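You operate a simulated robot arm through the tools that you are given. There is no shell and no other tool. Be economical: measure what you need, move in short steps, check, and stop when the job is done.

Carry out the task below with a simulated robot arm. There is one attempt and no reset: what you move stays moved.

## Task
Brush and oil the square steel plate for the red-banded mould.
Fine: oil after brushing, then stand the mould on it; put the brush and the dauber back.

It is judged by the outcome, as a careful person would: the job done as asked, and still so three seconds after it is handed in. It fails if anything else is knocked over, pushed out of place, dropped, spilled or broken.

## Robot
A 6-joint arm with a two-finger parallel gripper, fixed in place. Base frame: the origin is at the foot of the arm, x ahead of it, y to its left, z up; the work surface is at about z = 800. Units: mm, degrees, N and s.
With the tool pointing down near the work surface it reaches from about 240 to 640 mm from the base axis. Its first joint turns from -66.0 to 66.0 degrees. Payload 2.7 kg.
The tool frame sits at the grasp point between the pads (the TCP): z along the fingers, y along the line on which they close. The tips reach 23 mm beyond it. The gripper opens to 94 mm. The fingers are 38 mm wide and 10 mm thick; the gripper's body (54 by 96 mm) begins 39 mm behind the TCP.
Orientation is told as [roll, pitch, yaw] about the base's x, y, z axes, in that order, counted from this pose: with the fingers straight down and closing along the base's y, the tool's x points along the base's -x, its y along +y and its z along -z.

## Interface
- The arm moves only by the tool nudge_tool. Its argument "moves" is a list of rows, each a list of 6 numbers: the shift along the tool's x, y, z in units of 50 mm (1.0 is 50 mm), then the turn, a rotation vector about the tool's x, y, z in units of 8 degrees (1.0 is 8 degrees). In form: [[tx, ty, tz, wx, wy, wz], ...]. A call has 1 to 20 rows; each row shifts and turns the commanded pose from where the row before left it, along the tool's axes as they then stand. "grip" is the finger opening in mm, from 0 to 94, set as the call begins (left out, the last holds). A call with a number of a shift or a turn outside -1 to 1 is refused whole. Rows are played at 5 a second. More than 50 mm and 8.6 degrees between two rows, or a gripper value outside its range, and nothing of the call is played. Where a pose cannot be reached the arm comes as near as it can. A force on the tool above 40 N (or 10 N above the force at the start of the call, whichever is more), or a blocked arm, ends the call early, and 0.2 s more pass. The fingers move at their own pace (about 45 mm/s each) and stop on an object; they squeeze with about 37 N. The grip force told is the motor's: it shows also when the fingers shut on nothing. Time passes only in rows, and 0.2 s behind the last, so rows that do not move let the fingers close. It gives the time, the measured TCP pose, the force on the tool (base axes), the opening and the grip force at its end, in the units of the frame above (readings bear some noise), and new pictures: "show" is both (left out), scene, wrist or none.
- Cameras (640 x 400 px; columns grow to the right, rows downward): "scene" is fixed at [59.2, -422.4, 1409.3]; the picture's right is [0.90, -0.44, 0.00], its down [-0.23, -0.47, -0.85] and it looks along [0.38, 0.77, -0.52] (base axes); focal length 324 px, centre (320, 200). "wrist" rides on the gripper at [-39, 0, -44] in the tool frame; the picture's right is [0.00, -1.00, 0.00], its down [0.97, 0.00, -0.24] and it looks along [0.24, 0.00, 0.97] (tool axes); focal length 218 px, centre (320, 200). There is no depth. A picture from a camera that has moved, and an enlarged one, comes with that camera's place and axes in the base frame and with its lens.
- close_up(camera, box): a new picture of the part [left, top, right, bottom] of that camera's present view, enlarged. No time passes.
- hand_in(): hands the job in; it is judged then, once.

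Go step by step. Nothing tells you positions but the pictures and the camera data: compare them with the known pose of the tool, close in by small moves and look again before you grip or let go. The budget is 120 turns and 150 pictures, counting those below and the enlarged ones. Unless the task says otherwise, let go and move clear before handing in, and close with one line.

The tools are called after "Call:" as a command line: name --pt "numbers of a row" for each row, then --argument value for the rest, lists and objects as JSON in quotes. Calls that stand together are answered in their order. nudge_tool: Moves the arm, as the interface text tells. Its arguments: {"type":"object","properties":{"moves":{"type":"array","items":{"type":"array","items":{"type":"number"}}},"grip":{"type":"number"},"show":{"type":"string","enum":["both","scene","wrist","none"]}},"required":["moves"]} The other tools are called the same way: close_up (camera, box) takes an enlarged picture of a part of a camera's view; hand_in () hands the job in.

At the start:

```text
t: 0.0
eef_pos: [404.4, 31.5, 1095.9]
orientation: [0.0, 0.0, 0.0]
wrist_force: [0.1, -0.3, 0.5]
grip_width: 93.8
gripper_force: 0.1
```

scene: 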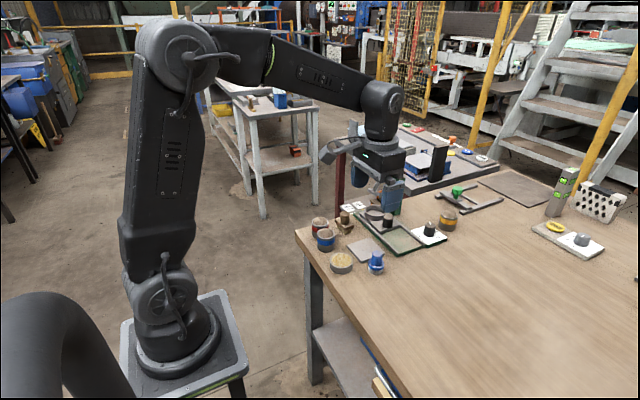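
wrist: 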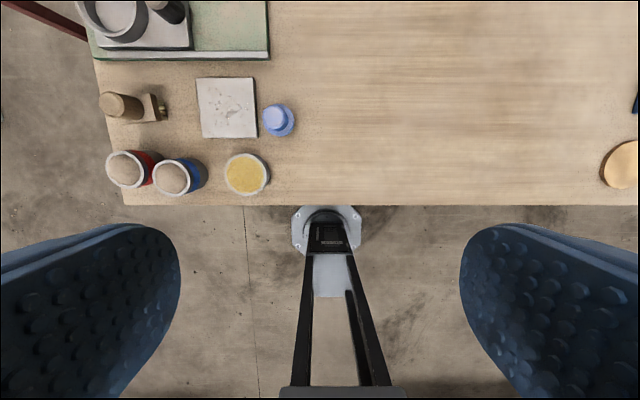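

The table carries several small items (mould tins with red and blue bands, a plate, a brush, a dauber, an oil dish). I'll enlarge the views to identify them before moving.

Call:
close_up --camera "scene" --box '[290, 170, 470, 282]'

Call:
close_up --camera "wrist" --box '[70, 0, 310, 210]'

Call:
close_up --camera "scene" --box '[400, 110, 640, 270]'

```text
3.56 times, centred on (380, 226) of scene
camera zoom: at [59.2, -422.4, 1409.3], right [0.9, -0.44, 0.0], down [-0.23, -0.47, -0.85], along [0.38, 0.77, -0.52], focal length 1152 px, centre (107, 108)
```

zoom: 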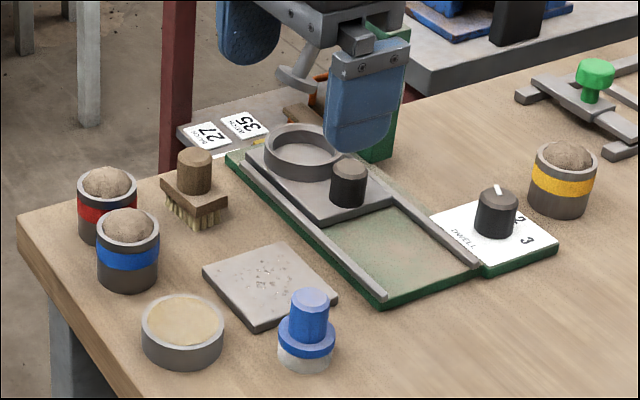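

```text
1.90 times, centred on (190, 105) of wrist
camera zoom: at [444.0, 32.7, 1138.8], right [0.0, -1.0, 0.0], down [-0.97, 0.0, 0.24], along [-0.24, 0.0, -0.97], focal length 416 px, centre (568, 381)
```

zoom: 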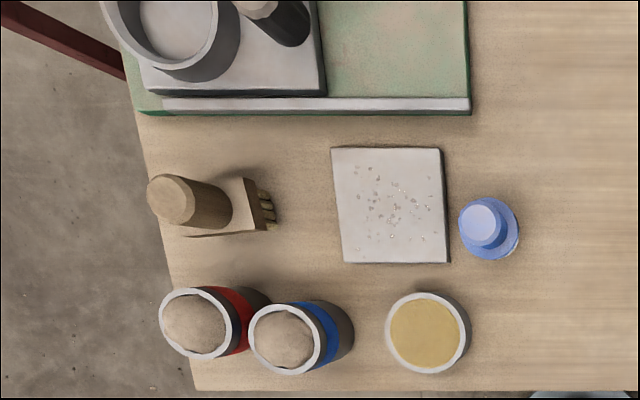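

```text
2.50 times, centred on (520, 190) of scene
camera zoom: at [59.2, -422.4, 1409.3], right [0.9, -0.44, 0.0], down [-0.23, -0.47, -0.85], along [0.38, 0.77, -0.52], focal length 810 px, centre (-180, 225)
```

zoom: 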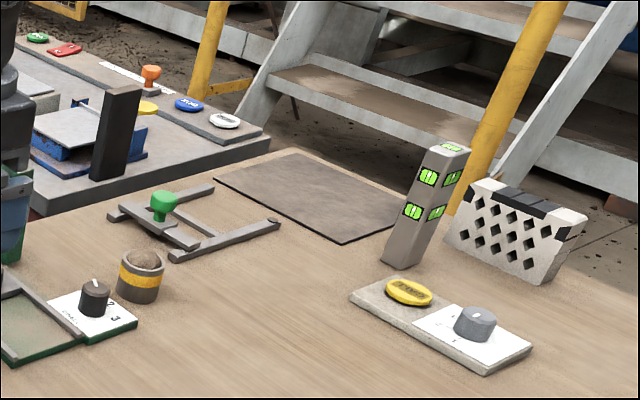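

The plate with grit is around (495, 165), the brush around (491, 281), the blue-knobbed dauber around (479, 90), the oil dish around (403, 141) and the red mould around (413, 289). I'll move above the brush first and look.

Call:
nudge_tool --pt "-0.2474 0.713 0.417 0 0 0" --pt "-0.2474 0.713 0.417 0 0 0" --pt "-0.2474 0.713 0.417 0 0 0" --pt "-0.2474 0.713 0.417 0 0 0" --pt "-0.2474 0.713 0.417 0 0 0" --pt "-0.2474 0.713 0.417 0 0 0" --pt "-0.2474 0.713 0.417 0 0 0" --pt "0 0 0 0 0 0" --pt "0 0 0 0 0 0"

```text
t: 1.5
eef_pos: [479.5, 257.1, 965.2]
orientation: [-0.7, 0.9, -0.7]
wrist_force: [-32.6, -18.5, 20.1]
grip_width: 93.7
gripper_force: 0.1
stopped in row 7: the force on the tool passed its limit (the readings are from after the stop); the commanded pose is now the measured one
camera wrist: at [520.1, 256.5, 1007.7], right [-0.01, -1.0, 0.01], down [-0.97, 0.01, 0.26], along [-0.26, -0.01, -0.97], focal length 218 px, centre (320, 200)
```

scene: 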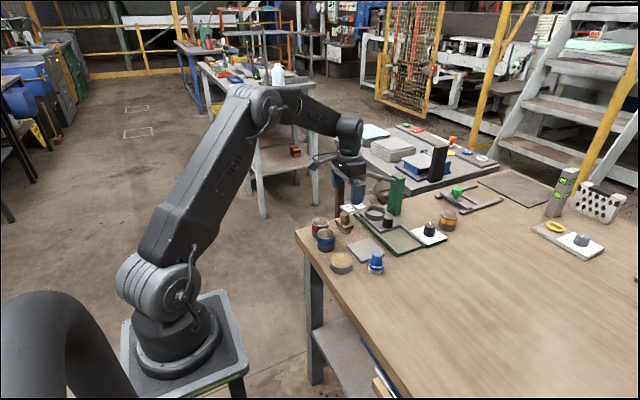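
wrist: 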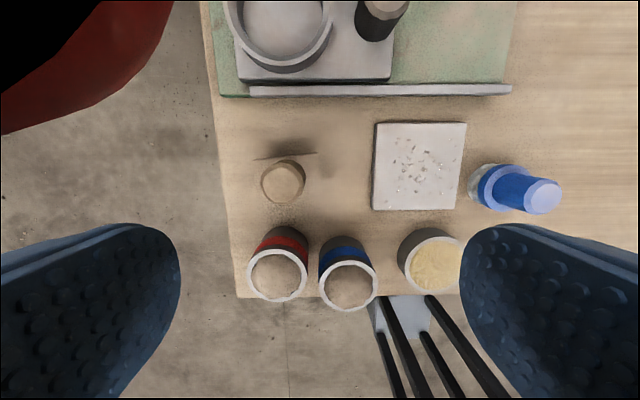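

Something was touched: a dark-red post stands just past the table edge, level with the gripper. I'll look closely before moving away.

Call:
close_up --camera "scene" --box '[290, 100, 450, 200]'

Call:
nudge_tool --pt "0.2 -0.7 -0.3 0 0 0" --pt "0.2 -0.6 -0.3 0 0 0" --pt "0 0 0 0 0 0"

```text
4.00 times, centred on (370, 150) of scene
camera zoom: at [57.9, -423.1, 1409.1], right [0.9, -0.44, 0.0], down [-0.23, -0.47, -0.85], along [0.38, 0.77, -0.52], focal length 1296 px, centre (120, 400)
```

zoom: 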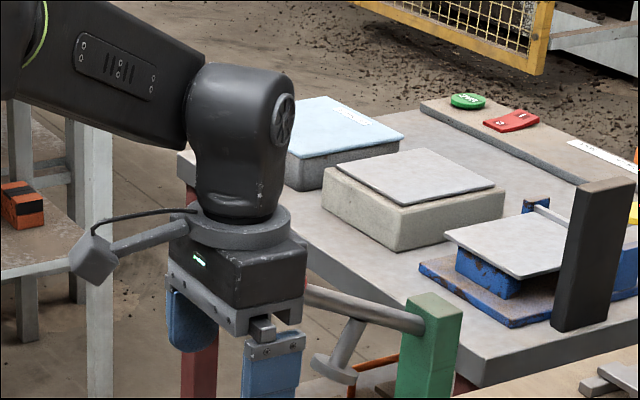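

```text
t: 2.3
eef_pos: [462.3, 194.8, 994.5]
orientation: [-0.7, 0.9, -0.5]
wrist_force: [-0.3, -0.7, -1.1]
grip_width: 93.7
gripper_force: 0.1
camera wrist: at [502.3, 194.6, 1036.7], right [-0.01, -1.0, 0.01], down [-0.97, 0.01, 0.26], along [-0.26, -0.01, -0.97], focal length 218 px, centre (320, 200)
```

scene: 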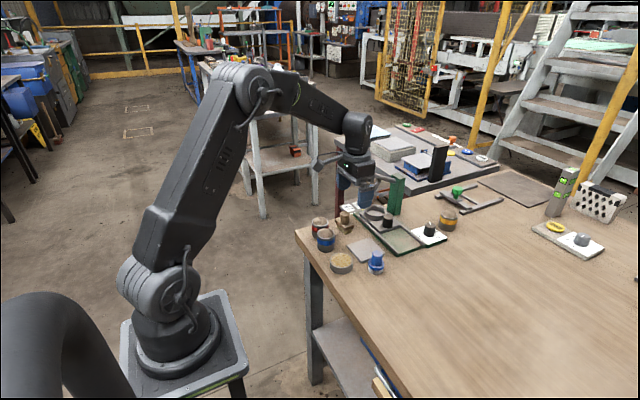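
wrist: 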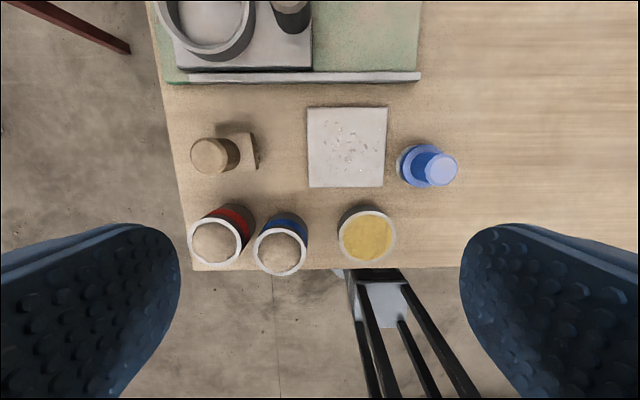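

The arm is clear now. I'll enlarge the scene around the gripper to work out what it touched.

Call:
close_up --camera "scene" --box '[290, 130, 450, 230]'

Call:
close_up --camera "wrist" --box '[0, 0, 320, 200]'

```text
4.00 times, centred on (370, 180) of scene
camera zoom: at [59.2, -422.4, 1409.3], right [0.9, -0.44, 0.0], down [-0.23, -0.47, -0.85], along [0.38, 0.77, -0.52], focal length 1296 px, centre (120, 280)
```

zoom: 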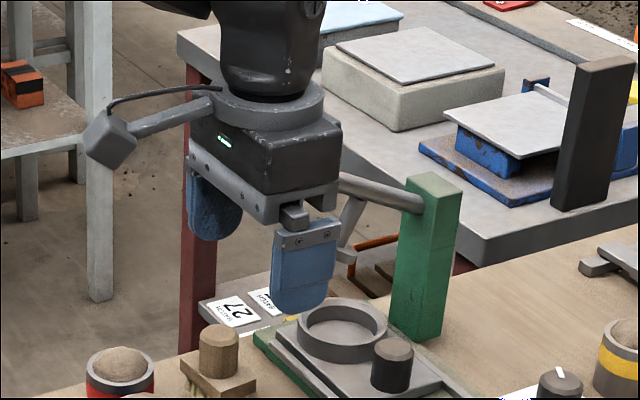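

```text
2.00 times, centred on (160, 100) of wrist
camera zoom: at [502.3, 194.6, 1036.7], right [-0.01, -1.0, 0.01], down [-0.97, 0.01, 0.26], along [-0.26, -0.01, -0.97], focal length 436 px, centre (640, 400)
```

zoom: 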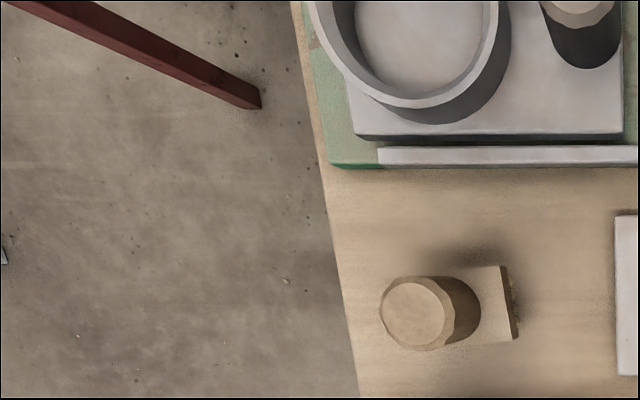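

A green stand with an arm reaches into the area behind the gripper, and the gripper hides its end. I'll move the arm aside so the scene camera can see it, and straighten the tool as I go.

Call:
nudge_tool --pt "0.3 -0.85 -0.3 -0.0875 -0.1125 -0.07" --pt "0.3 -0.9 -0.2 0 0 0" --pt "0 -0.95 0 0 0 0" --pt "0 -0.95 0 0 0 0" --pt "0 -0.95 0 0 0 0" --pt "0 -0.95 0 0 0 0" --pt "0 -0.95 0 0 0 0" --pt "0 -0.95 0 0 0 0" --pt "0 0 0 0 0 0" --show "none"

Call:
close_up --camera "scene" --box '[290, 100, 480, 220]'

```text
t: 4.3
eef_pos: [431.7, -178.2, 1020.4]
orientation: [0.0, 0.0, 0.0]
wrist_force: [0.5, 0.4, 0.3]
grip_width: 93.9
gripper_force: 0.1
```

```text
3.33 times, centred on (385, 160) of scene
camera zoom: at [59.1, -422.4, 1409.3], right [0.9, -0.44, 0.0], down [-0.23, -0.47, -0.85], along [0.38, 0.77, -0.52], focal length 1080 px, centre (103, 333)
```

zoom: 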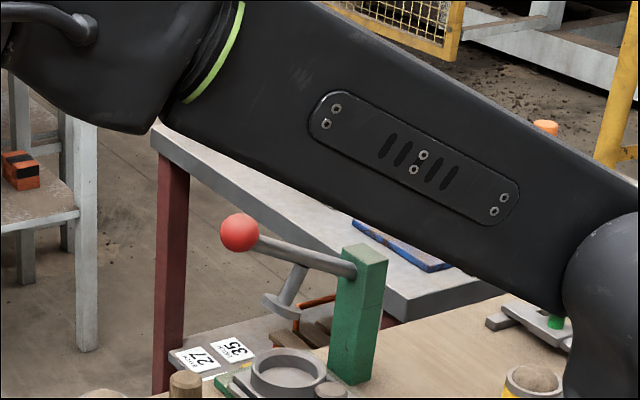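

The touched object is the red ball of a press lever on the green stand. It overhangs the brush area, at roughly (540, 282, 995), and it doesn't appear to have moved. I'll fix its position with a wrist view from high above.

Call:
nudge_tool --pt "0 0.7 -0.6 0 0 0" --pt "0 0.7 -0.6 0 0 0" --pt "-0.1 0.8 -0.4 0 0 0" --pt "-0.1 0.8 -0.4 0 0 0" --pt "-0.15 0.8 -0.3 0 0 0" --pt "-0.15 0.8 -0.2 0 0 0" --pt "-0.15 0.8 -0.1 0 0 0" --pt "-0.15 0.8 0 0 0 0" --pt "-0.15 0.8 0 0 0 0" --pt "0 0.5 0 0 0 0" --pt "0 0 0 0 0 0" --show "wrist"

Call:
close_up --camera "wrist" --box '[120, 50, 440, 250]'

```text
t: 6.7
eef_pos: [480.0, 195.8, 1149.1]
orientation: [-0.1, 0.1, 0.0]
wrist_force: [-0.2, 0.1, 0.4]
grip_width: 94.1
gripper_force: 0.1
camera wrist: at [518.4, 195.8, 1192.0], right [0.0, -1.0, 0.0], down [-0.97, 0.0, 0.24], along [-0.24, 0.0, -0.97], focal length 218 px, centre (320, 200)
```

wrist: 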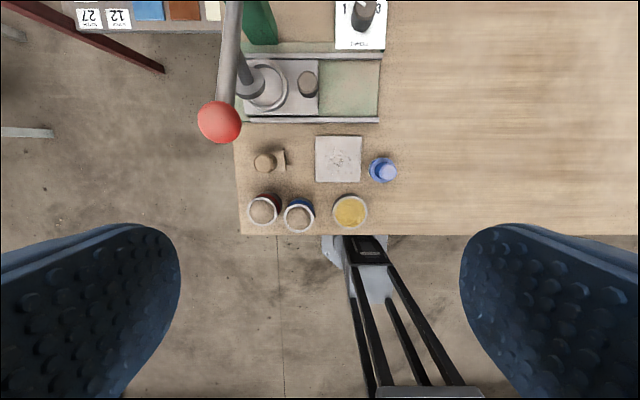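

```text
2.00 times, centred on (280, 150) of wrist
camera zoom: at [518.4, 195.8, 1192.0], right [0.0, -1.0, 0.0], down [-0.97, 0.0, 0.24], along [-0.24, 0.0, -0.97], focal length 436 px, centre (400, 300)
```

zoom: 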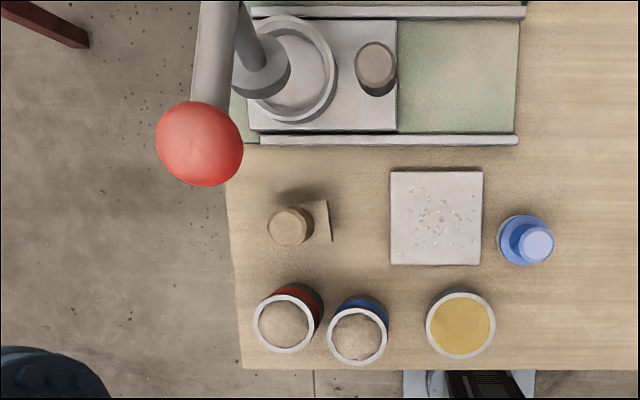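

The lever's ball is at about (537, 279, 1002), directly over the space just past the brush, so a vertical wrist would hit it. I'll tilt the tool 20° so its top leans back toward the base, then come in from the near side at low height.

Call:
nudge_tool --pt "0 0 0 0 -0.8333 0" --pt "0 0 0 0 -0.8333 0" --pt "0 0 0 0 -0.8334 0" --pt "0.3725 0 0.6575 0 0 0" --pt "0.3725 0 0.6575 0 0 0" --pt "0.3725 0 0.6575 0 0 0" --pt "0.3725 0 0.6575 0 0 0" --pt "0 0 0 0 0 0" --pt "0 0 0 0 0 0" --grip 60

```text
t: 8.7
eef_pos: [453.2, 196.9, 999.8]
orientation: [0.0, -20.0, -0.1]
wrist_force: [0.5, 0.5, 0.5]
grip_width: 60.2
gripper_force: 0.2
camera wrist: at [476.1, 196.2, 1053.3], right [0.0, -1.0, 0.0], down [-0.99, 0.0, -0.11], along [0.11, 0.0, -0.99], focal length 218 px, centre (320, 200)
```

scene: 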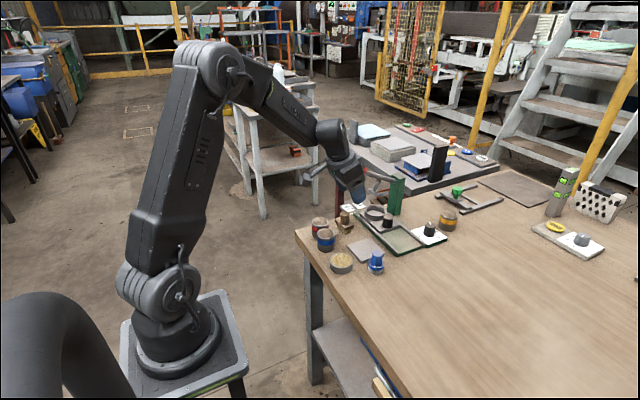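
wrist: 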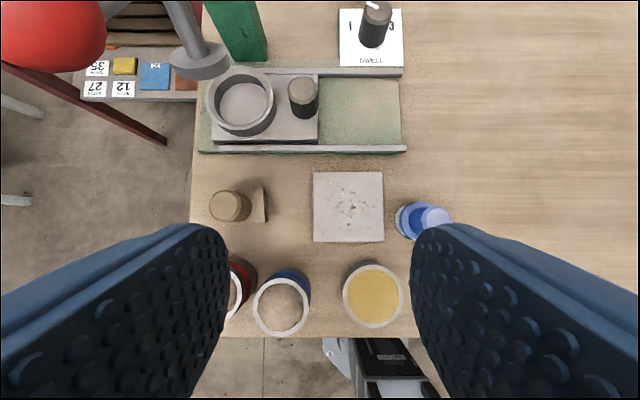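

The tilt works and the view shows the brush handle at (492, 279). I'll move beside it, to (455, 279, 905), and look again.

Call:
nudge_tool --pt "0.204 0.547 0.6 0 0 0" --pt "0.204 0.547 0.6 0 0 0" --pt "0.204 0.547 0.6 0 0 0" --pt "0 0 0 0 0 0" --pt "0 0 0 0 0 0"

Call:
close_up --camera "scene" --box '[290, 130, 450, 230]'

```text
t: 9.9
eef_pos: [457.1, 277.4, 903.8]
orientation: [-0.1, -20.0, 0.0]
wrist_force: [-0.3, -0.1, -0.6]
grip_width: 60.0
gripper_force: 0.0
camera wrist: at [478.9, 277.3, 958.0], right [0.0, -1.0, 0.0], down [-0.99, 0.0, -0.11], along [0.11, 0.0, -0.99], focal length 218 px, centre (320, 200)
```

scene: 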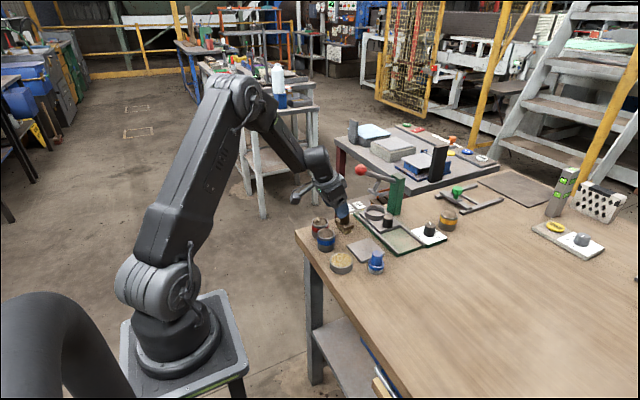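
wrist: 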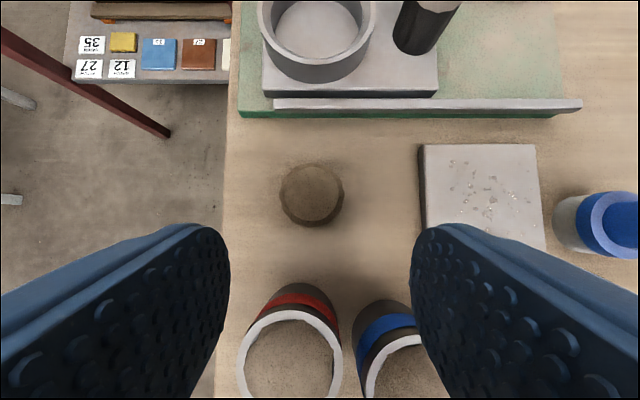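

```text
4.00 times, centred on (370, 180) of scene
camera zoom: at [59.2, -422.4, 1409.3], right [0.9, -0.44, 0.0], down [-0.23, -0.47, -0.85], along [0.38, 0.77, -0.52], focal length 1296 px, centre (120, 280)
```

zoom: 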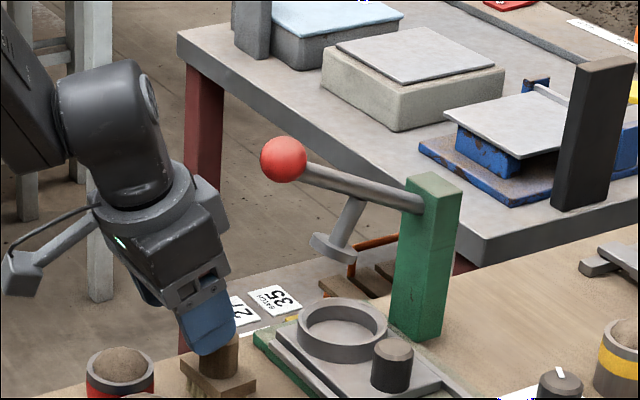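

The handle top is at (492, 281, 862) and the ball is well clear of the tilted gripper. I'll slide in and close on the handle.

Call:
nudge_tool --pt "-0.1 0.022 0.333 0 0 0" --pt "-0.1 0.022 0.333 0 0 0" --pt "-0.1 0.022 0.333 0 0 0" --pt "0 0 0 0 0 0"

Call:
close_up --camera "scene" --box '[290, 130, 450, 230]'

```text
t: 10.9
eef_pos: [487.3, 282.1, 864.1]
orientation: [-0.1, -20.0, 0.0]
wrist_force: [0.0, 0.5, -0.4]
grip_width: 60.0
gripper_force: 0.1
camera wrist: at [509.3, 280.8, 918.1], right [0.0, -1.0, 0.0], down [-0.99, 0.0, -0.11], along [0.11, 0.0, -0.99], focal length 218 px, centre (320, 200)
```

scene: 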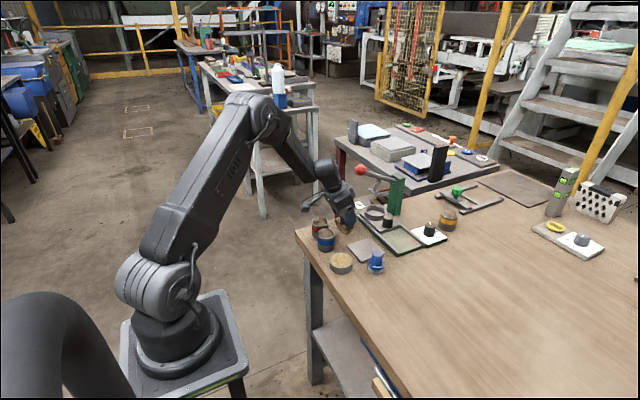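
wrist: 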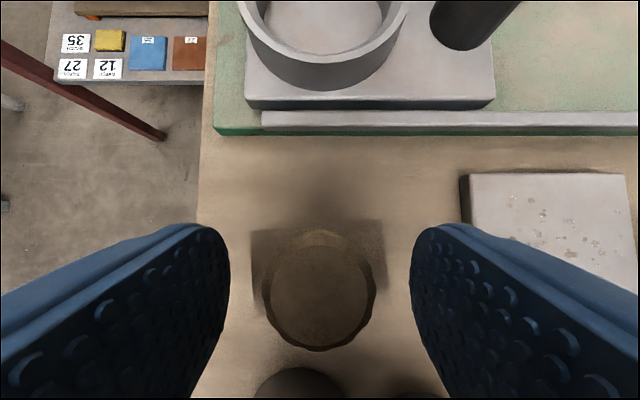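

```text
4.00 times, centred on (370, 180) of scene
camera zoom: at [59.2, -422.4, 1409.3], right [0.9, -0.44, 0.0], down [-0.23, -0.47, -0.85], along [0.38, 0.77, -0.52], focal length 1296 px, centre (120, 280)
```

zoom: 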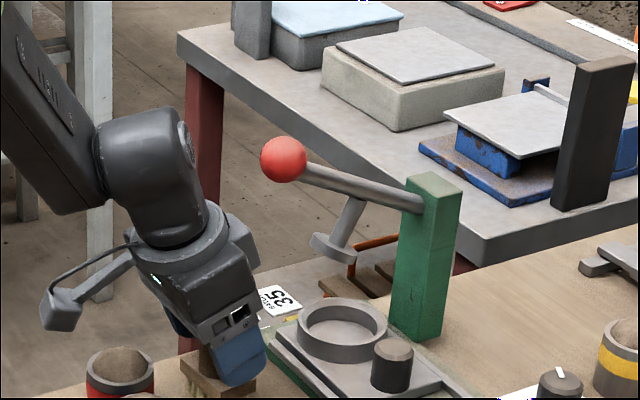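

The handle sits midway between the pads. I'll close on it.

Call:
nudge_tool --pt "0 0 0 0 0 0" --pt "0 0 0 0 0 0" --pt "0 0 0 0 0 0" --pt "0 0 0 0 0 0" --grip 15 --show "none"

```text
t: 11.9
eef_pos: [486.3, 280.6, 865.0]
orientation: [-0.1, -20.0, 0.0]
wrist_force: [-0.7, 0.0, 0.2]
grip_width: 28.5
gripper_force: 36.8
```

Gripped at 28.5 mm. I'll lift 25 mm and carry the brush over the plate.

Call:
nudge_tool --pt "-0.086 0 -0.235 0 0 0" --pt "-0.086 0 -0.235 0 0 0" --pt "0 -0.77 0 0 0 0" --pt "0 -0.77 0 0 0 0" --pt "-0.06 -0.77 0.02 0 0 0" --pt "0 0 0 0 0 0" --pt "0 0 0 0 0 0"

Call:
close_up --camera "scene" --box '[300, 190, 428, 270]'

```text
t: 13.5
eef_pos: [491.1, 166.8, 889.5]
orientation: [0.0, -20.0, 0.1]
wrist_force: [0.4, -0.5, -1.4]
grip_width: 28.6
gripper_force: 36.7
camera wrist: at [512.1, 165.4, 943.4], right [0.0, -1.0, 0.0], down [-0.99, 0.0, -0.11], along [0.11, 0.0, -0.99], focal length 218 px, centre (320, 200)
```

scene: 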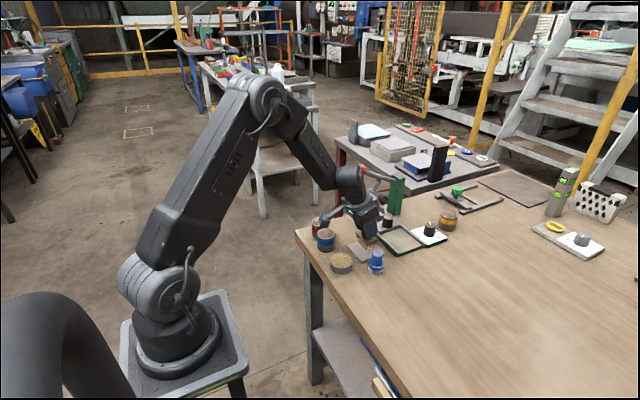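
wrist: 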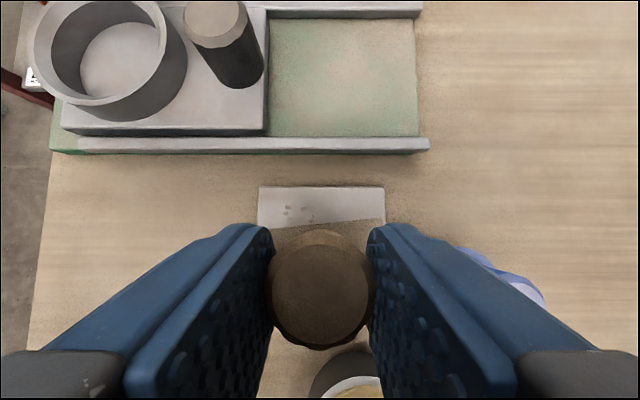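

```text
5.00 times, centred on (364, 230) of scene
camera zoom: at [59.2, -422.4, 1409.3], right [0.9, -0.44, 0.0], down [-0.23, -0.47, -0.85], along [0.38, 0.77, -0.52], focal length 1620 px, centre (100, 50)
```

zoom: 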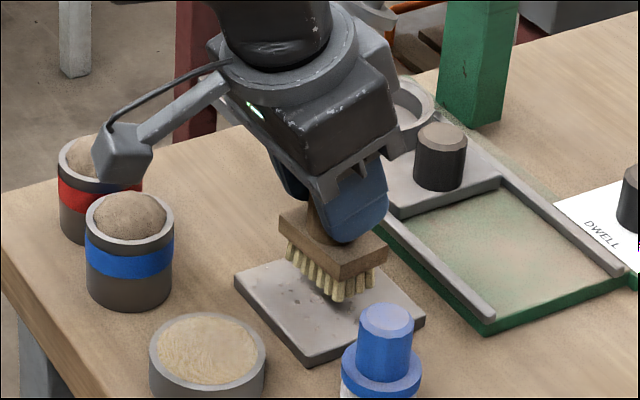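

The brush is level over the plate. I'll move to the near edge of the left lane, lower until the bristles press lightly, and check the force.

Call:
nudge_tool --pt "0.32 0.14 -0.1163 0 0 0" --pt "0.32 0.14 -0.1163 0 0 0" --pt "0.041 0 0.1127 0 0 0" --pt "0.041 0 0.1127 0 0 0" --pt "0.041 0 0.1127 0 0 0" --pt "0.0068 0 0.0188 0 0 0" --pt "0 0 0 0 0 0" --show "none"

Call:
close_up --camera "scene" --box '[300, 190, 428, 270]'

```text
t: 15.1
eef_pos: [457.0, 180.7, 873.3]
orientation: [0.2, -20.4, -0.1]
wrist_force: [-3.4, -4.8, 33.9]
grip_width: 28.8
gripper_force: 37.1
```

```text
5.00 times, centred on (364, 230) of scene
camera zoom: at [58.6, -422.7, 1409.2], right [0.9, -0.44, 0.0], down [-0.23, -0.47, -0.85], along [0.38, 0.77, -0.52], focal length 1620 px, centre (100, 50)
```

zoom: 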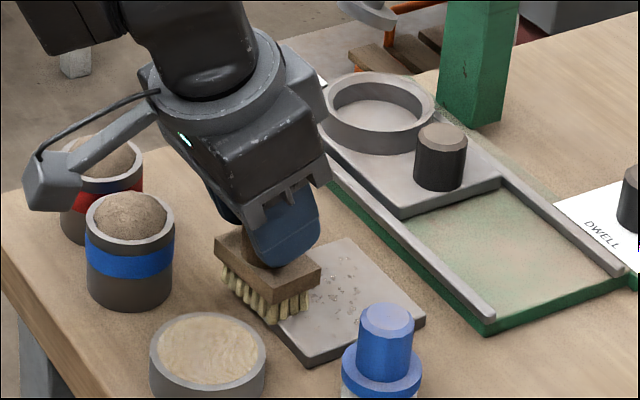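

Contact, but pressed at 34 N. I'll ease up 2 mm and check the force.

Call:
nudge_tool --pt "-0.0137 0 -0.0376 0 0 0" --pt "0 0 0 0 0 0" --show "none"

```text
t: 15.7
eef_pos: [456.3, 182.7, 873.4]
orientation: [0.0, -20.2, 0.1]
wrist_force: [7.1, -2.3, 18.3]
grip_width: 29.0
gripper_force: 36.6
```

I'll ease a little more, then make the first stroke along x.

Call:
nudge_tool --pt "-0.0055 0 -0.015 0 0 0" --pt "-0.2068 0 0.0752 0 0 0" --pt "-0.2068 0 0.0752 0 0 0" --pt "-0.2068 0 0.0752 0 0 0" --pt "-0.2068 0 0.0752 0 0 0" --pt "-0.2068 0 0.0752 0 0 0" --pt "-0.2068 0 0.0752 0 0 0" --pt "0 0 0 0 0 0" --show "none"

Call:
close_up --camera "scene" --box '[300, 190, 428, 270]'

```text
t: 17.5
eef_pos: [521.3, 180.4, 873.0]
orientation: [0.0, -20.1, 0.0]
wrist_force: [-10.2, -0.3, 25.3]
grip_width: 28.9
gripper_force: 36.5
```

```text
5.00 times, centred on (364, 230) of scene
camera zoom: at [58.5, -422.5, 1409.3], right [0.9, -0.44, 0.0], down [-0.23, -0.47, -0.85], along [0.38, 0.77, -0.52], focal length 1620 px, centre (100, 50)
```

zoom: 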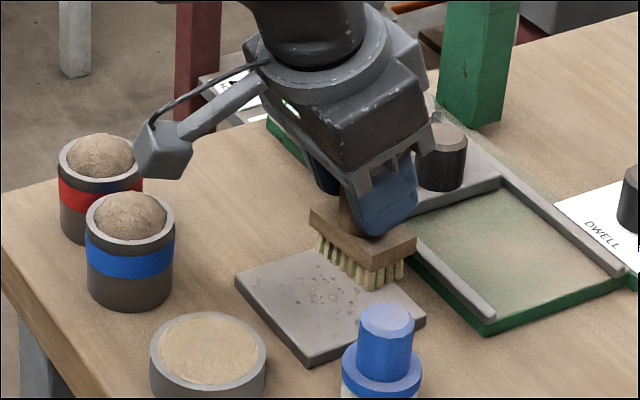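

The grit is being worked and the plate stays put. I'll shift to the right lane and stroke back.

Call:
nudge_tool --pt "-0.003 -0.2 -0.01 0 0 0" --pt "0 -0.2 0 0 0 0" --pt "0 -0.2 0 0 0 0" --pt "0.2068 0 -0.0752 0 0 0" --pt "0.2068 0 -0.0752 0 0 0" --pt "0.2068 0 -0.0752 0 0 0" --pt "0.2068 0 -0.0752 0 0 0" --pt "0.2068 0 -0.0752 0 0 0" --pt "0.2068 0 -0.0752 0 0 0" --pt "0 0 0 0 0 0" --show "none"

Call:
close_up --camera "scene" --box '[300, 190, 428, 270]'

```text
t: 19.7
eef_pos: [456.2, 152.0, 872.4]
orientation: [0.0, -20.1, 0.0]
wrist_force: [4.9, 0.4, 12.6]
grip_width: 28.9
gripper_force: 36.7
```

```text
5.00 times, centred on (364, 230) of scene
camera zoom: at [59.1, -422.4, 1409.3], right [0.9, -0.44, 0.0], down [-0.23, -0.47, -0.85], along [0.38, 0.77, -0.52], focal length 1620 px, centre (100, 50)
```

zoom: 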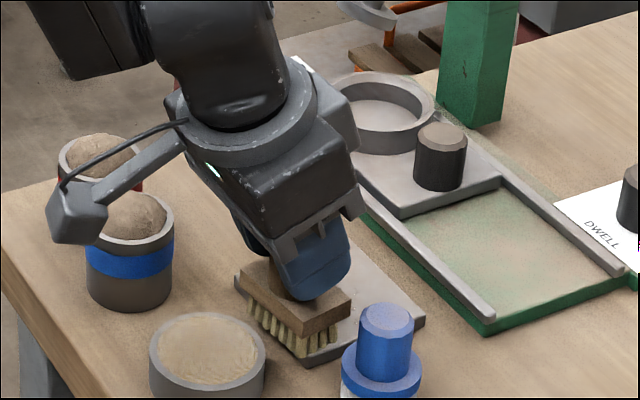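

I'll do another pass: forward in this lane, back through the middle and forward on the left.

Call:
nudge_tool --pt "-0.2068 0 0.0752 0 0 0" --pt "-0.2068 0 0.0752 0 0 0" --pt "-0.2068 0 0.0752 0 0 0" --pt "-0.2068 0 0.0752 0 0 0" --pt "-0.2068 0 0.0752 0 0 0" --pt "-0.2068 0 0.0752 0 0 0" --pt "0 0.26 0 0 0 0" --pt "0.2068 0 -0.0752 0 0 0" --pt "0.2068 0 -0.0752 0 0 0" --pt "0.2068 0 -0.0752 0 0 0" --pt "0.2068 0 -0.0752 0 0 0" --pt "0.2068 0 -0.0752 0 0 0" --pt "0.2068 0 -0.0752 0 0 0" --pt "0 0 0 0 0 0" --show "none"

Call:
nudge_tool --pt "0 0.36 0 0 0 0" --pt "-0.2068 0 0.0752 0 0 0" --pt "-0.2068 0 0.0752 0 0 0" --pt "-0.2068 0 0.0752 0 0 0" --pt "-0.2068 0 0.0752 0 0 0" --pt "-0.2068 0 0.0752 0 0 0" --pt "-0.2068 0 0.0752 0 0 0" --pt "-0.171 0 -0.47 0 0 0" --pt "-0.171 0 -0.47 0 0 0" --pt "0 0.8 0 0 0 0" --pt "0 0 0 0 0 0" --show "none"

Call:
close_up --camera "scene" --box '[300, 190, 428, 270]'

```text
t: 22.7
eef_pos: [455.9, 162.7, 873.7]
orientation: [0.0, -20.0, -0.1]
wrist_force: [3.6, -1.0, 8.9]
grip_width: 28.9
gripper_force: 36.8
```

```text
t: 25.1
eef_pos: [521.7, 222.6, 922.0]
orientation: [0.0, -20.1, 0.0]
wrist_force: [-0.6, -0.7, 0.1]
grip_width: 28.7
gripper_force: 37.0
```

```text
5.00 times, centred on (364, 230) of scene
camera zoom: at [59.2, -422.4, 1409.3], right [0.9, -0.44, 0.0], down [-0.23, -0.47, -0.85], along [0.38, 0.77, -0.52], focal length 1620 px, centre (100, 50)
```

zoom: 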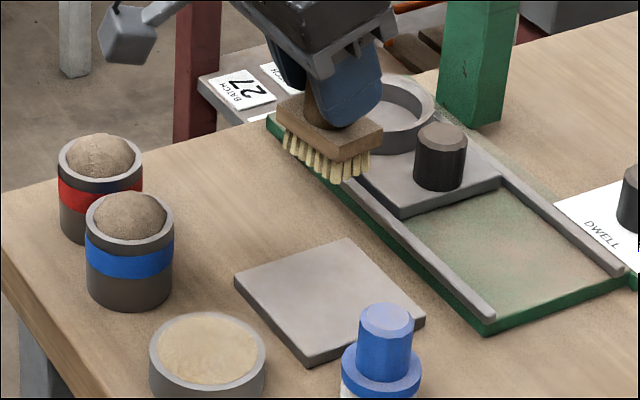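

The plate is clean. I'll take the brush back, staying low and on the near side of the lever ball.

Call:
nudge_tool --pt "0.491 0 0.034 0 0 0" --pt "0.491 0 0.034 0 0 0" --pt "0.0274 0.584 0.075 0 0 0" --pt "0.0274 0.584 0.075 0 0 0" --pt "-0.085 0 0.35 0 0 0" --pt "0 0 0 0 0 0" --pt "0 0 0 0 0 0" --show "wrist"

Call:
close_up --camera "scene" --box '[300, 160, 428, 240]'

```text
t: 26.7
eef_pos: [488.5, 279.7, 880.6]
orientation: [0.0, -20.0, 0.0]
wrist_force: [0.8, 1.3, -0.7]
grip_width: 29.0
gripper_force: 36.5
camera wrist: at [510.4, 279.6, 934.3], right [0.0, -1.0, 0.0], down [-0.99, 0.0, -0.11], along [0.11, 0.0, -0.99], focal length 218 px, centre (320, 200)
```

wrist: 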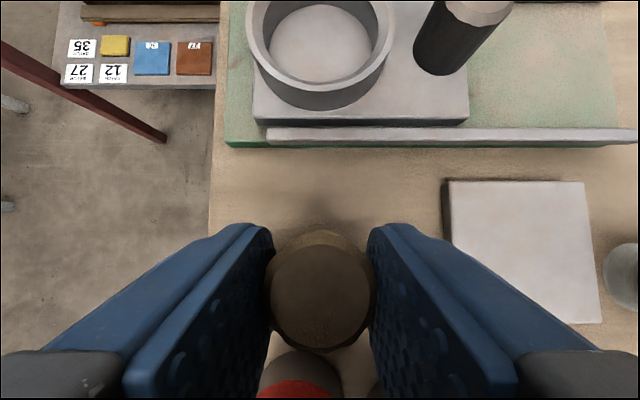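

```text
5.00 times, centred on (364, 200) of scene
camera zoom: at [59.2, -422.4, 1409.3], right [0.9, -0.44, 0.0], down [-0.23, -0.47, -0.85], along [0.38, 0.77, -0.52], focal length 1620 px, centre (100, 200)
```

zoom: 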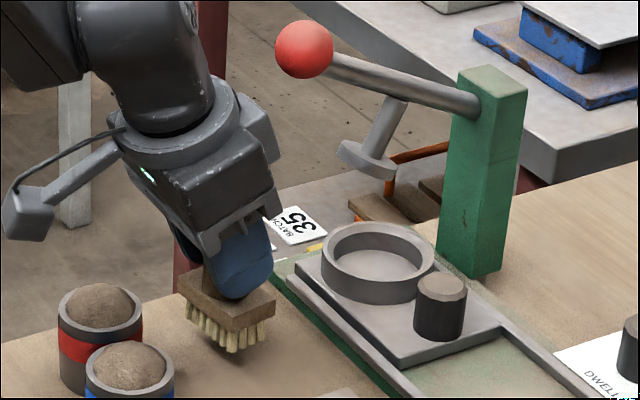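

Right over its spot; lowering.

Call:
nudge_tool --pt "0.06 0.02 0.115 0 0 0" --pt "0.048 0 0.115 0 0 0" --pt "0.0137 0 0.0376 0 0 0" --pt "0 0 0 0 0 0" --show "none"

Call:
close_up --camera "scene" --box '[300, 180, 396, 240]'

```text
t: 27.7
eef_pos: [485.9, 281.9, 865.3]
orientation: [0.0, -20.0, -0.1]
wrist_force: [-0.2, -0.2, -1.4]
grip_width: 28.8
gripper_force: 37.4
```

```text
6.67 times, centred on (348, 210) of scene
camera zoom: at [59.2, -422.4, 1409.3], right [0.9, -0.44, 0.0], down [-0.23, -0.47, -0.85], along [0.38, 0.77, -0.52], focal length 2160 px, centre (133, 133)
```

zoom: 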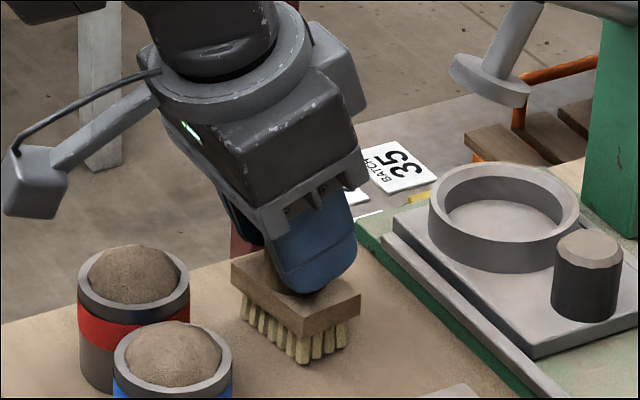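

No contact force yet; a little lower.

Call:
nudge_tool --pt "0.0055 0 0.015 0 0 0" --pt "0.0055 0 0.015 0 0 0" --pt "0 0 0 0 0 0" --show "none"

```text
t: 28.5
eef_pos: [485.4, 281.5, 863.1]
orientation: [0.0, -20.0, -0.1]
wrist_force: [-0.1, 0.1, 0.0]
grip_width: 28.9
gripper_force: 37.0
```

Call:
nudge_tool --pt "0.0055 0 0.015 0 0 0" --pt "0.0055 0 0.015 0 0 0" --pt "0 0 0 0 0 0" --show "none"

```text
t: 29.3
eef_pos: [485.3, 281.7, 862.9]
orientation: [0.1, -20.1, 0.0]
wrist_force: [-4.9, -3.0, 12.8]
grip_width: 28.7
gripper_force: 36.9
```

The bristles are on the table. I'll open the fingers and back straight out along the tool axis.

Call:
nudge_tool --pt "0 0 0 0 0 0" --pt "0 0 0 0 0 0" --pt "0 0 0 0 0 0" --pt "0 0 -0.3 0 0 0" --pt "0 0 -0.4 0 0 0" --pt "0.3 0 -0.5 0 0 0" --pt "0.3 -0.5 -0.6 0 0 0" --pt "0 -0.8 -0.4 0 0 0" --pt "0 0 0 0 0 0" --grip 60

Call:
close_up --camera "scene" --box '[290, 170, 418, 250]'

```text
t: 31.3
eef_pos: [419.1, 216.5, 954.5]
orientation: [0.0, -19.9, -0.1]
wrist_force: [-0.4, 0.4, 0.6]
grip_width: 60.3
gripper_force: 0.1
camera wrist: at [439.9, 215.1, 1008.5], right [0.0, -1.0, 0.0], down [-0.99, 0.0, -0.11], along [0.11, 0.0, -0.99], focal length 218 px, centre (320, 200)
```

scene: 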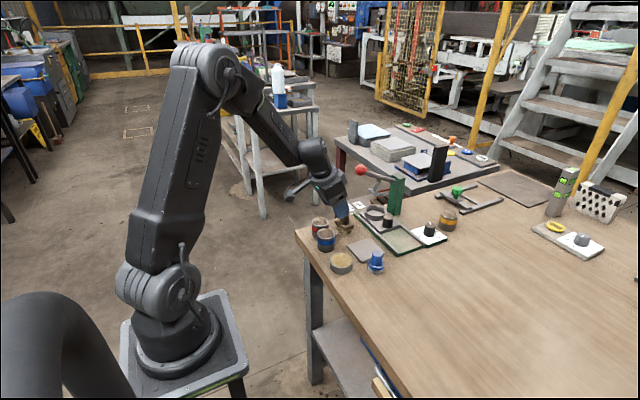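
wrist: 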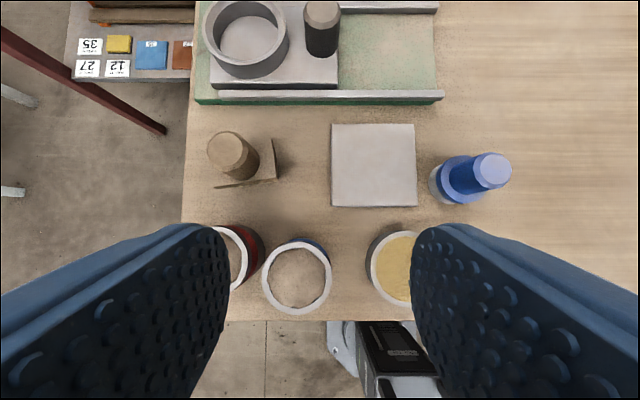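

```text
5.00 times, centred on (354, 210) of scene
camera zoom: at [59.2, -422.4, 1409.3], right [0.9, -0.44, 0.0], down [-0.23, -0.47, -0.85], along [0.38, 0.77, -0.52], focal length 1620 px, centre (150, 150)
```

zoom: 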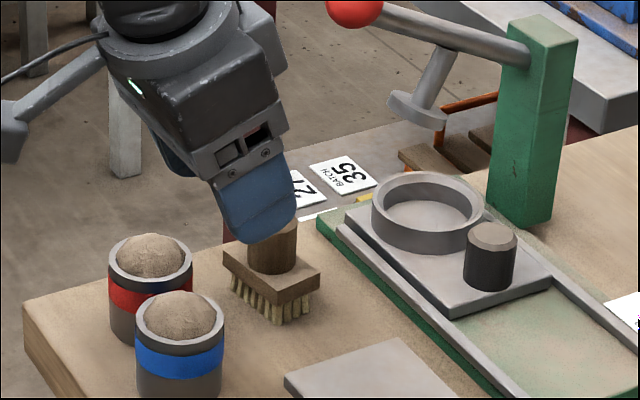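

The brush stands back in its place. Now I'll look closely at the dauber and the oil dish while straightening the tool above the dauber.

Call:
nudge_tool --pt "0 -0.8 -0.4 0 0.8333 0" --pt "0 -0.8 -0.2 0 0.8333 0" --pt "-0.4 -0.6 0 0 0.8333 0" --pt "-0.6 -0.33 0 0 0 0" --pt "-0.2 0 0 0 0 0" --pt "0 0 0 0 0 0" --pt "0 0 0 0 0 0" --grip 60 --show "wrist"

Call:
close_up --camera "scene" --box '[320, 230, 416, 290]'

```text
t: 32.9
eef_pos: [471.3, 89.5, 984.3]
orientation: [-0.1, 0.1, 0.0]
wrist_force: [-0.5, -0.1, -0.1]
grip_width: 60.0
gripper_force: 0.0
camera wrist: at [511.0, 88.5, 1027.8], right [0.0, -1.0, 0.0], down [-0.97, 0.0, 0.24], along [-0.24, 0.0, -0.97], focal length 218 px, centre (320, 200)
```

wrist: 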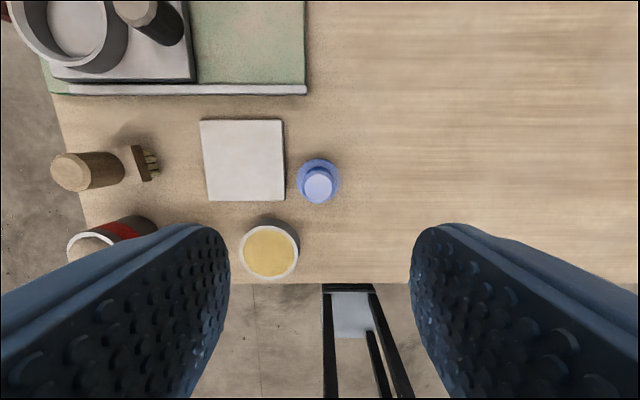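

```text
6.67 times, centred on (368, 260) of scene
camera zoom: at [59.2, -422.4, 1409.3], right [0.9, -0.44, 0.0], down [-0.23, -0.47, -0.85], along [0.38, 0.77, -0.52], focal length 2160 px, centre (0, -200)
```

zoom: 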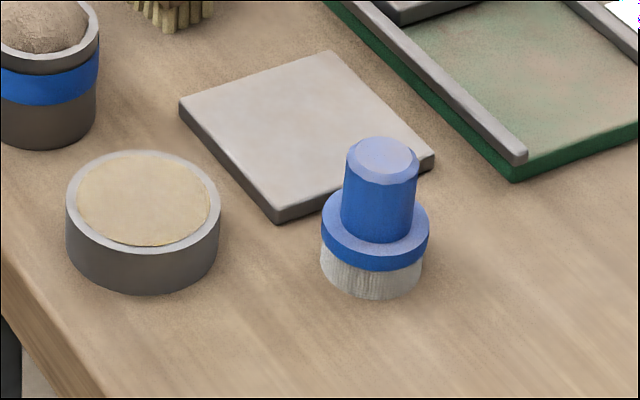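

The dauber has a knob about 28 mm across on a wider collar with a white felt under it, and the dish holds a pad of oil. I'll lower around the knob.

Call:
nudge_tool --pt "-0.18 0.01 0.7 0 0 0" --pt "0 0 0.7 0 0 0" --pt "0 0 0.68 0 0 0" --pt "0 0 0 0 0 0" --pt "0 0 0 0 0 0"

```text
t: 34.1
eef_pos: [479.3, 89.5, 881.6]
orientation: [0.0, 0.0, 0.0]
wrist_force: [-0.3, 0.0, 0.2]
grip_width: 59.9
gripper_force: 0.0
camera wrist: at [519.8, 88.6, 924.4], right [0.0, -1.0, 0.0], down [-0.97, 0.0, 0.24], along [-0.24, 0.0, -0.97], focal length 218 px, centre (320, 200)
```

scene: 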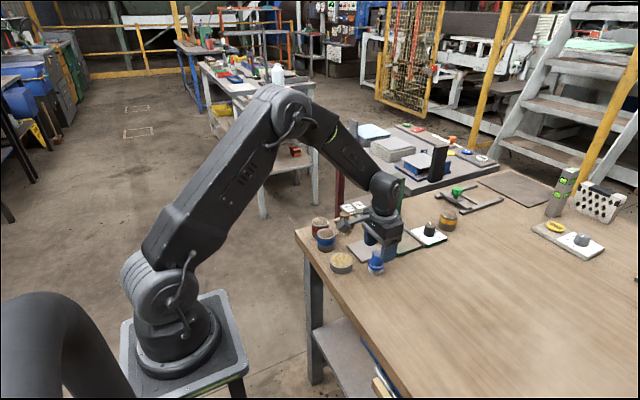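
wrist: 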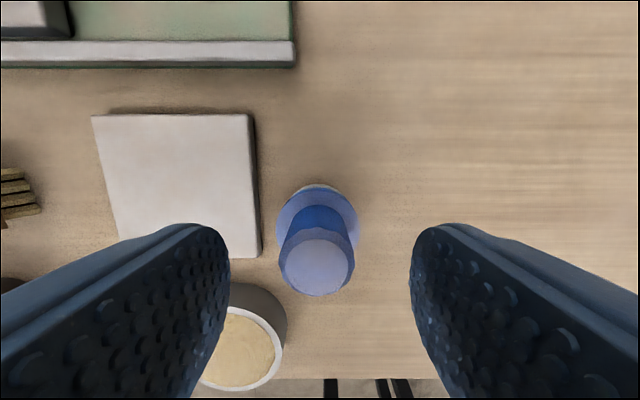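

Well centred. I'll descend 30 mm and close.

Call:
nudge_tool --pt "0 0 0.3 0 0 0" --pt "0 0 0.28 0 0 0" --pt "0 0 0 0 0 0" --show "none"

Call:
nudge_tool --pt "0 0 0 0 0 0" --pt "0 0 0 0 0 0" --pt "0 0 0 0 0 0" --pt "0 0 0 0 0 0" --grip 15 --show "none"

Call:
close_up --camera "scene" --box '[320, 220, 416, 280]'

```text
t: 34.9
eef_pos: [479.8, 89.5, 851.2]
orientation: [0.0, -0.1, 0.0]
wrist_force: [0.2, 0.2, 0.1]
grip_width: 60.1
gripper_force: 0.1
```

```text
t: 35.9
eef_pos: [480.4, 89.8, 851.8]
orientation: [0.0, -0.1, 0.1]
wrist_force: [-0.1, 0.2, 0.7]
grip_width: 26.6
gripper_force: 36.8
```

```text
6.67 times, centred on (368, 250) of scene
camera zoom: at [59.2, -422.4, 1409.3], right [0.9, -0.44, 0.0], down [-0.23, -0.47, -0.85], along [0.38, 0.77, -0.52], focal length 2160 px, centre (0, -133)
```

zoom: 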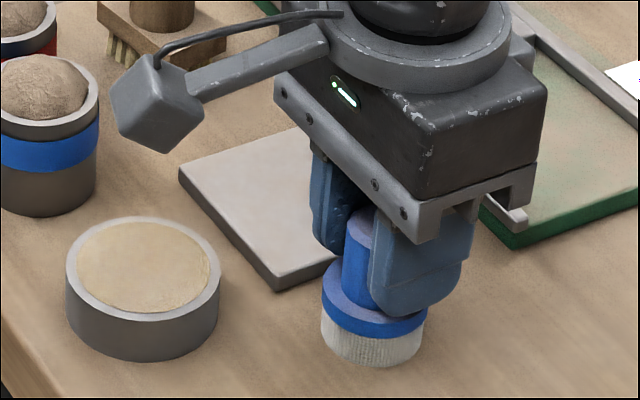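

Gripped at 26.6 mm. I'll lift and carry it over the oil dish.

Call:
nudge_tool --pt "0 0 -0.5 0 0 0" --pt "0 0 -0.5 0 0 0" --pt "0.507 0.343 0 0 0 0" --pt "0.507 0.343 0 0 0 0" --pt "0.507 0.343 0 0 0 0" --pt "0 0 0 0 0 0" --pt "0 0 0 0 0 0" --show "wrist"

Call:
close_up --camera "scene" --box '[300, 220, 396, 280]'

```text
t: 37.5
eef_pos: [403.2, 142.3, 902.2]
orientation: [0.0, 0.0, 0.0]
wrist_force: [0.6, 0.0, -1.0]
grip_width: 26.7
gripper_force: 37.1
camera wrist: at [442.3, 141.4, 946.4], right [0.0, -1.0, 0.0], down [-0.97, 0.0, 0.24], along [-0.24, 0.0, -0.97], focal length 218 px, centre (320, 200)
```

wrist: 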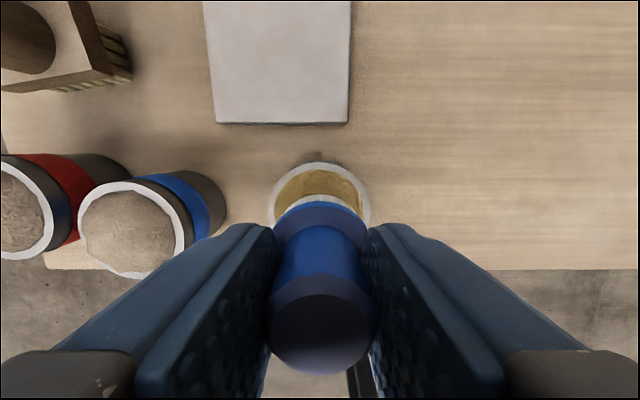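

```text
6.67 times, centred on (348, 250) of scene
camera zoom: at [59.2, -422.4, 1409.3], right [0.9, -0.44, 0.0], down [-0.23, -0.47, -0.85], along [0.38, 0.77, -0.52], focal length 2160 px, centre (133, -133)
```

zoom: 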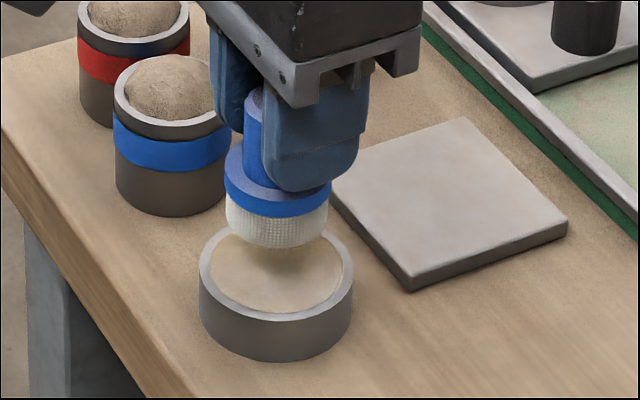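

Centred over the dish. Lowering in steps until it touches.

Call:
nudge_tool --pt "0 0 0.28 0 0 0" --pt "0 0 0.28 0 0 0" --pt "0 0 0 0 0 0" --show "none"

Call:
nudge_tool --pt "0 0 0.02 0 0 0" --pt "0 0 0.02 0 0 0" --pt "0 0 0.02 0 0 0" --pt "0 0 0 0 0 0" --show "none"

Call:
close_up --camera "scene" --box '[300, 220, 396, 280]'

```text
t: 38.3
eef_pos: [403.3, 141.4, 874.8]
orientation: [0.0, -0.1, 0.0]
wrist_force: [-2.3, -1.1, 6.1]
grip_width: 26.6
gripper_force: 37.0
```

```text
t: 39.3
eef_pos: [403.8, 141.6, 873.1]
orientation: [0.0, -0.3, 0.0]
wrist_force: [-1.5, 4.1, 21.8]
grip_width: 26.7
gripper_force: 37.3
```

```text
6.67 times, centred on (348, 250) of scene
camera zoom: at [58.9, -422.4, 1409.3], right [0.9, -0.44, 0.0], down [-0.23, -0.47, -0.85], along [0.38, 0.77, -0.52], focal length 2160 px, centre (133, -133)
```

zoom: 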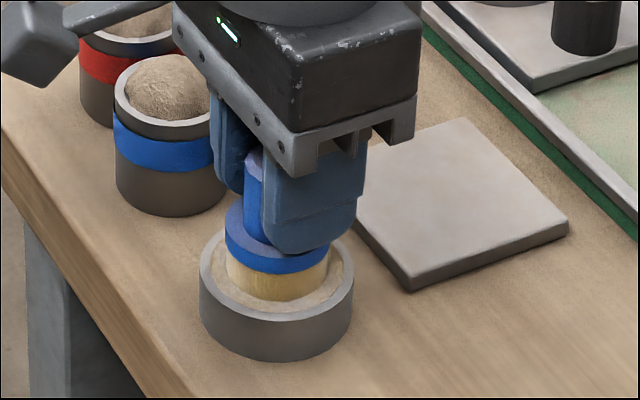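

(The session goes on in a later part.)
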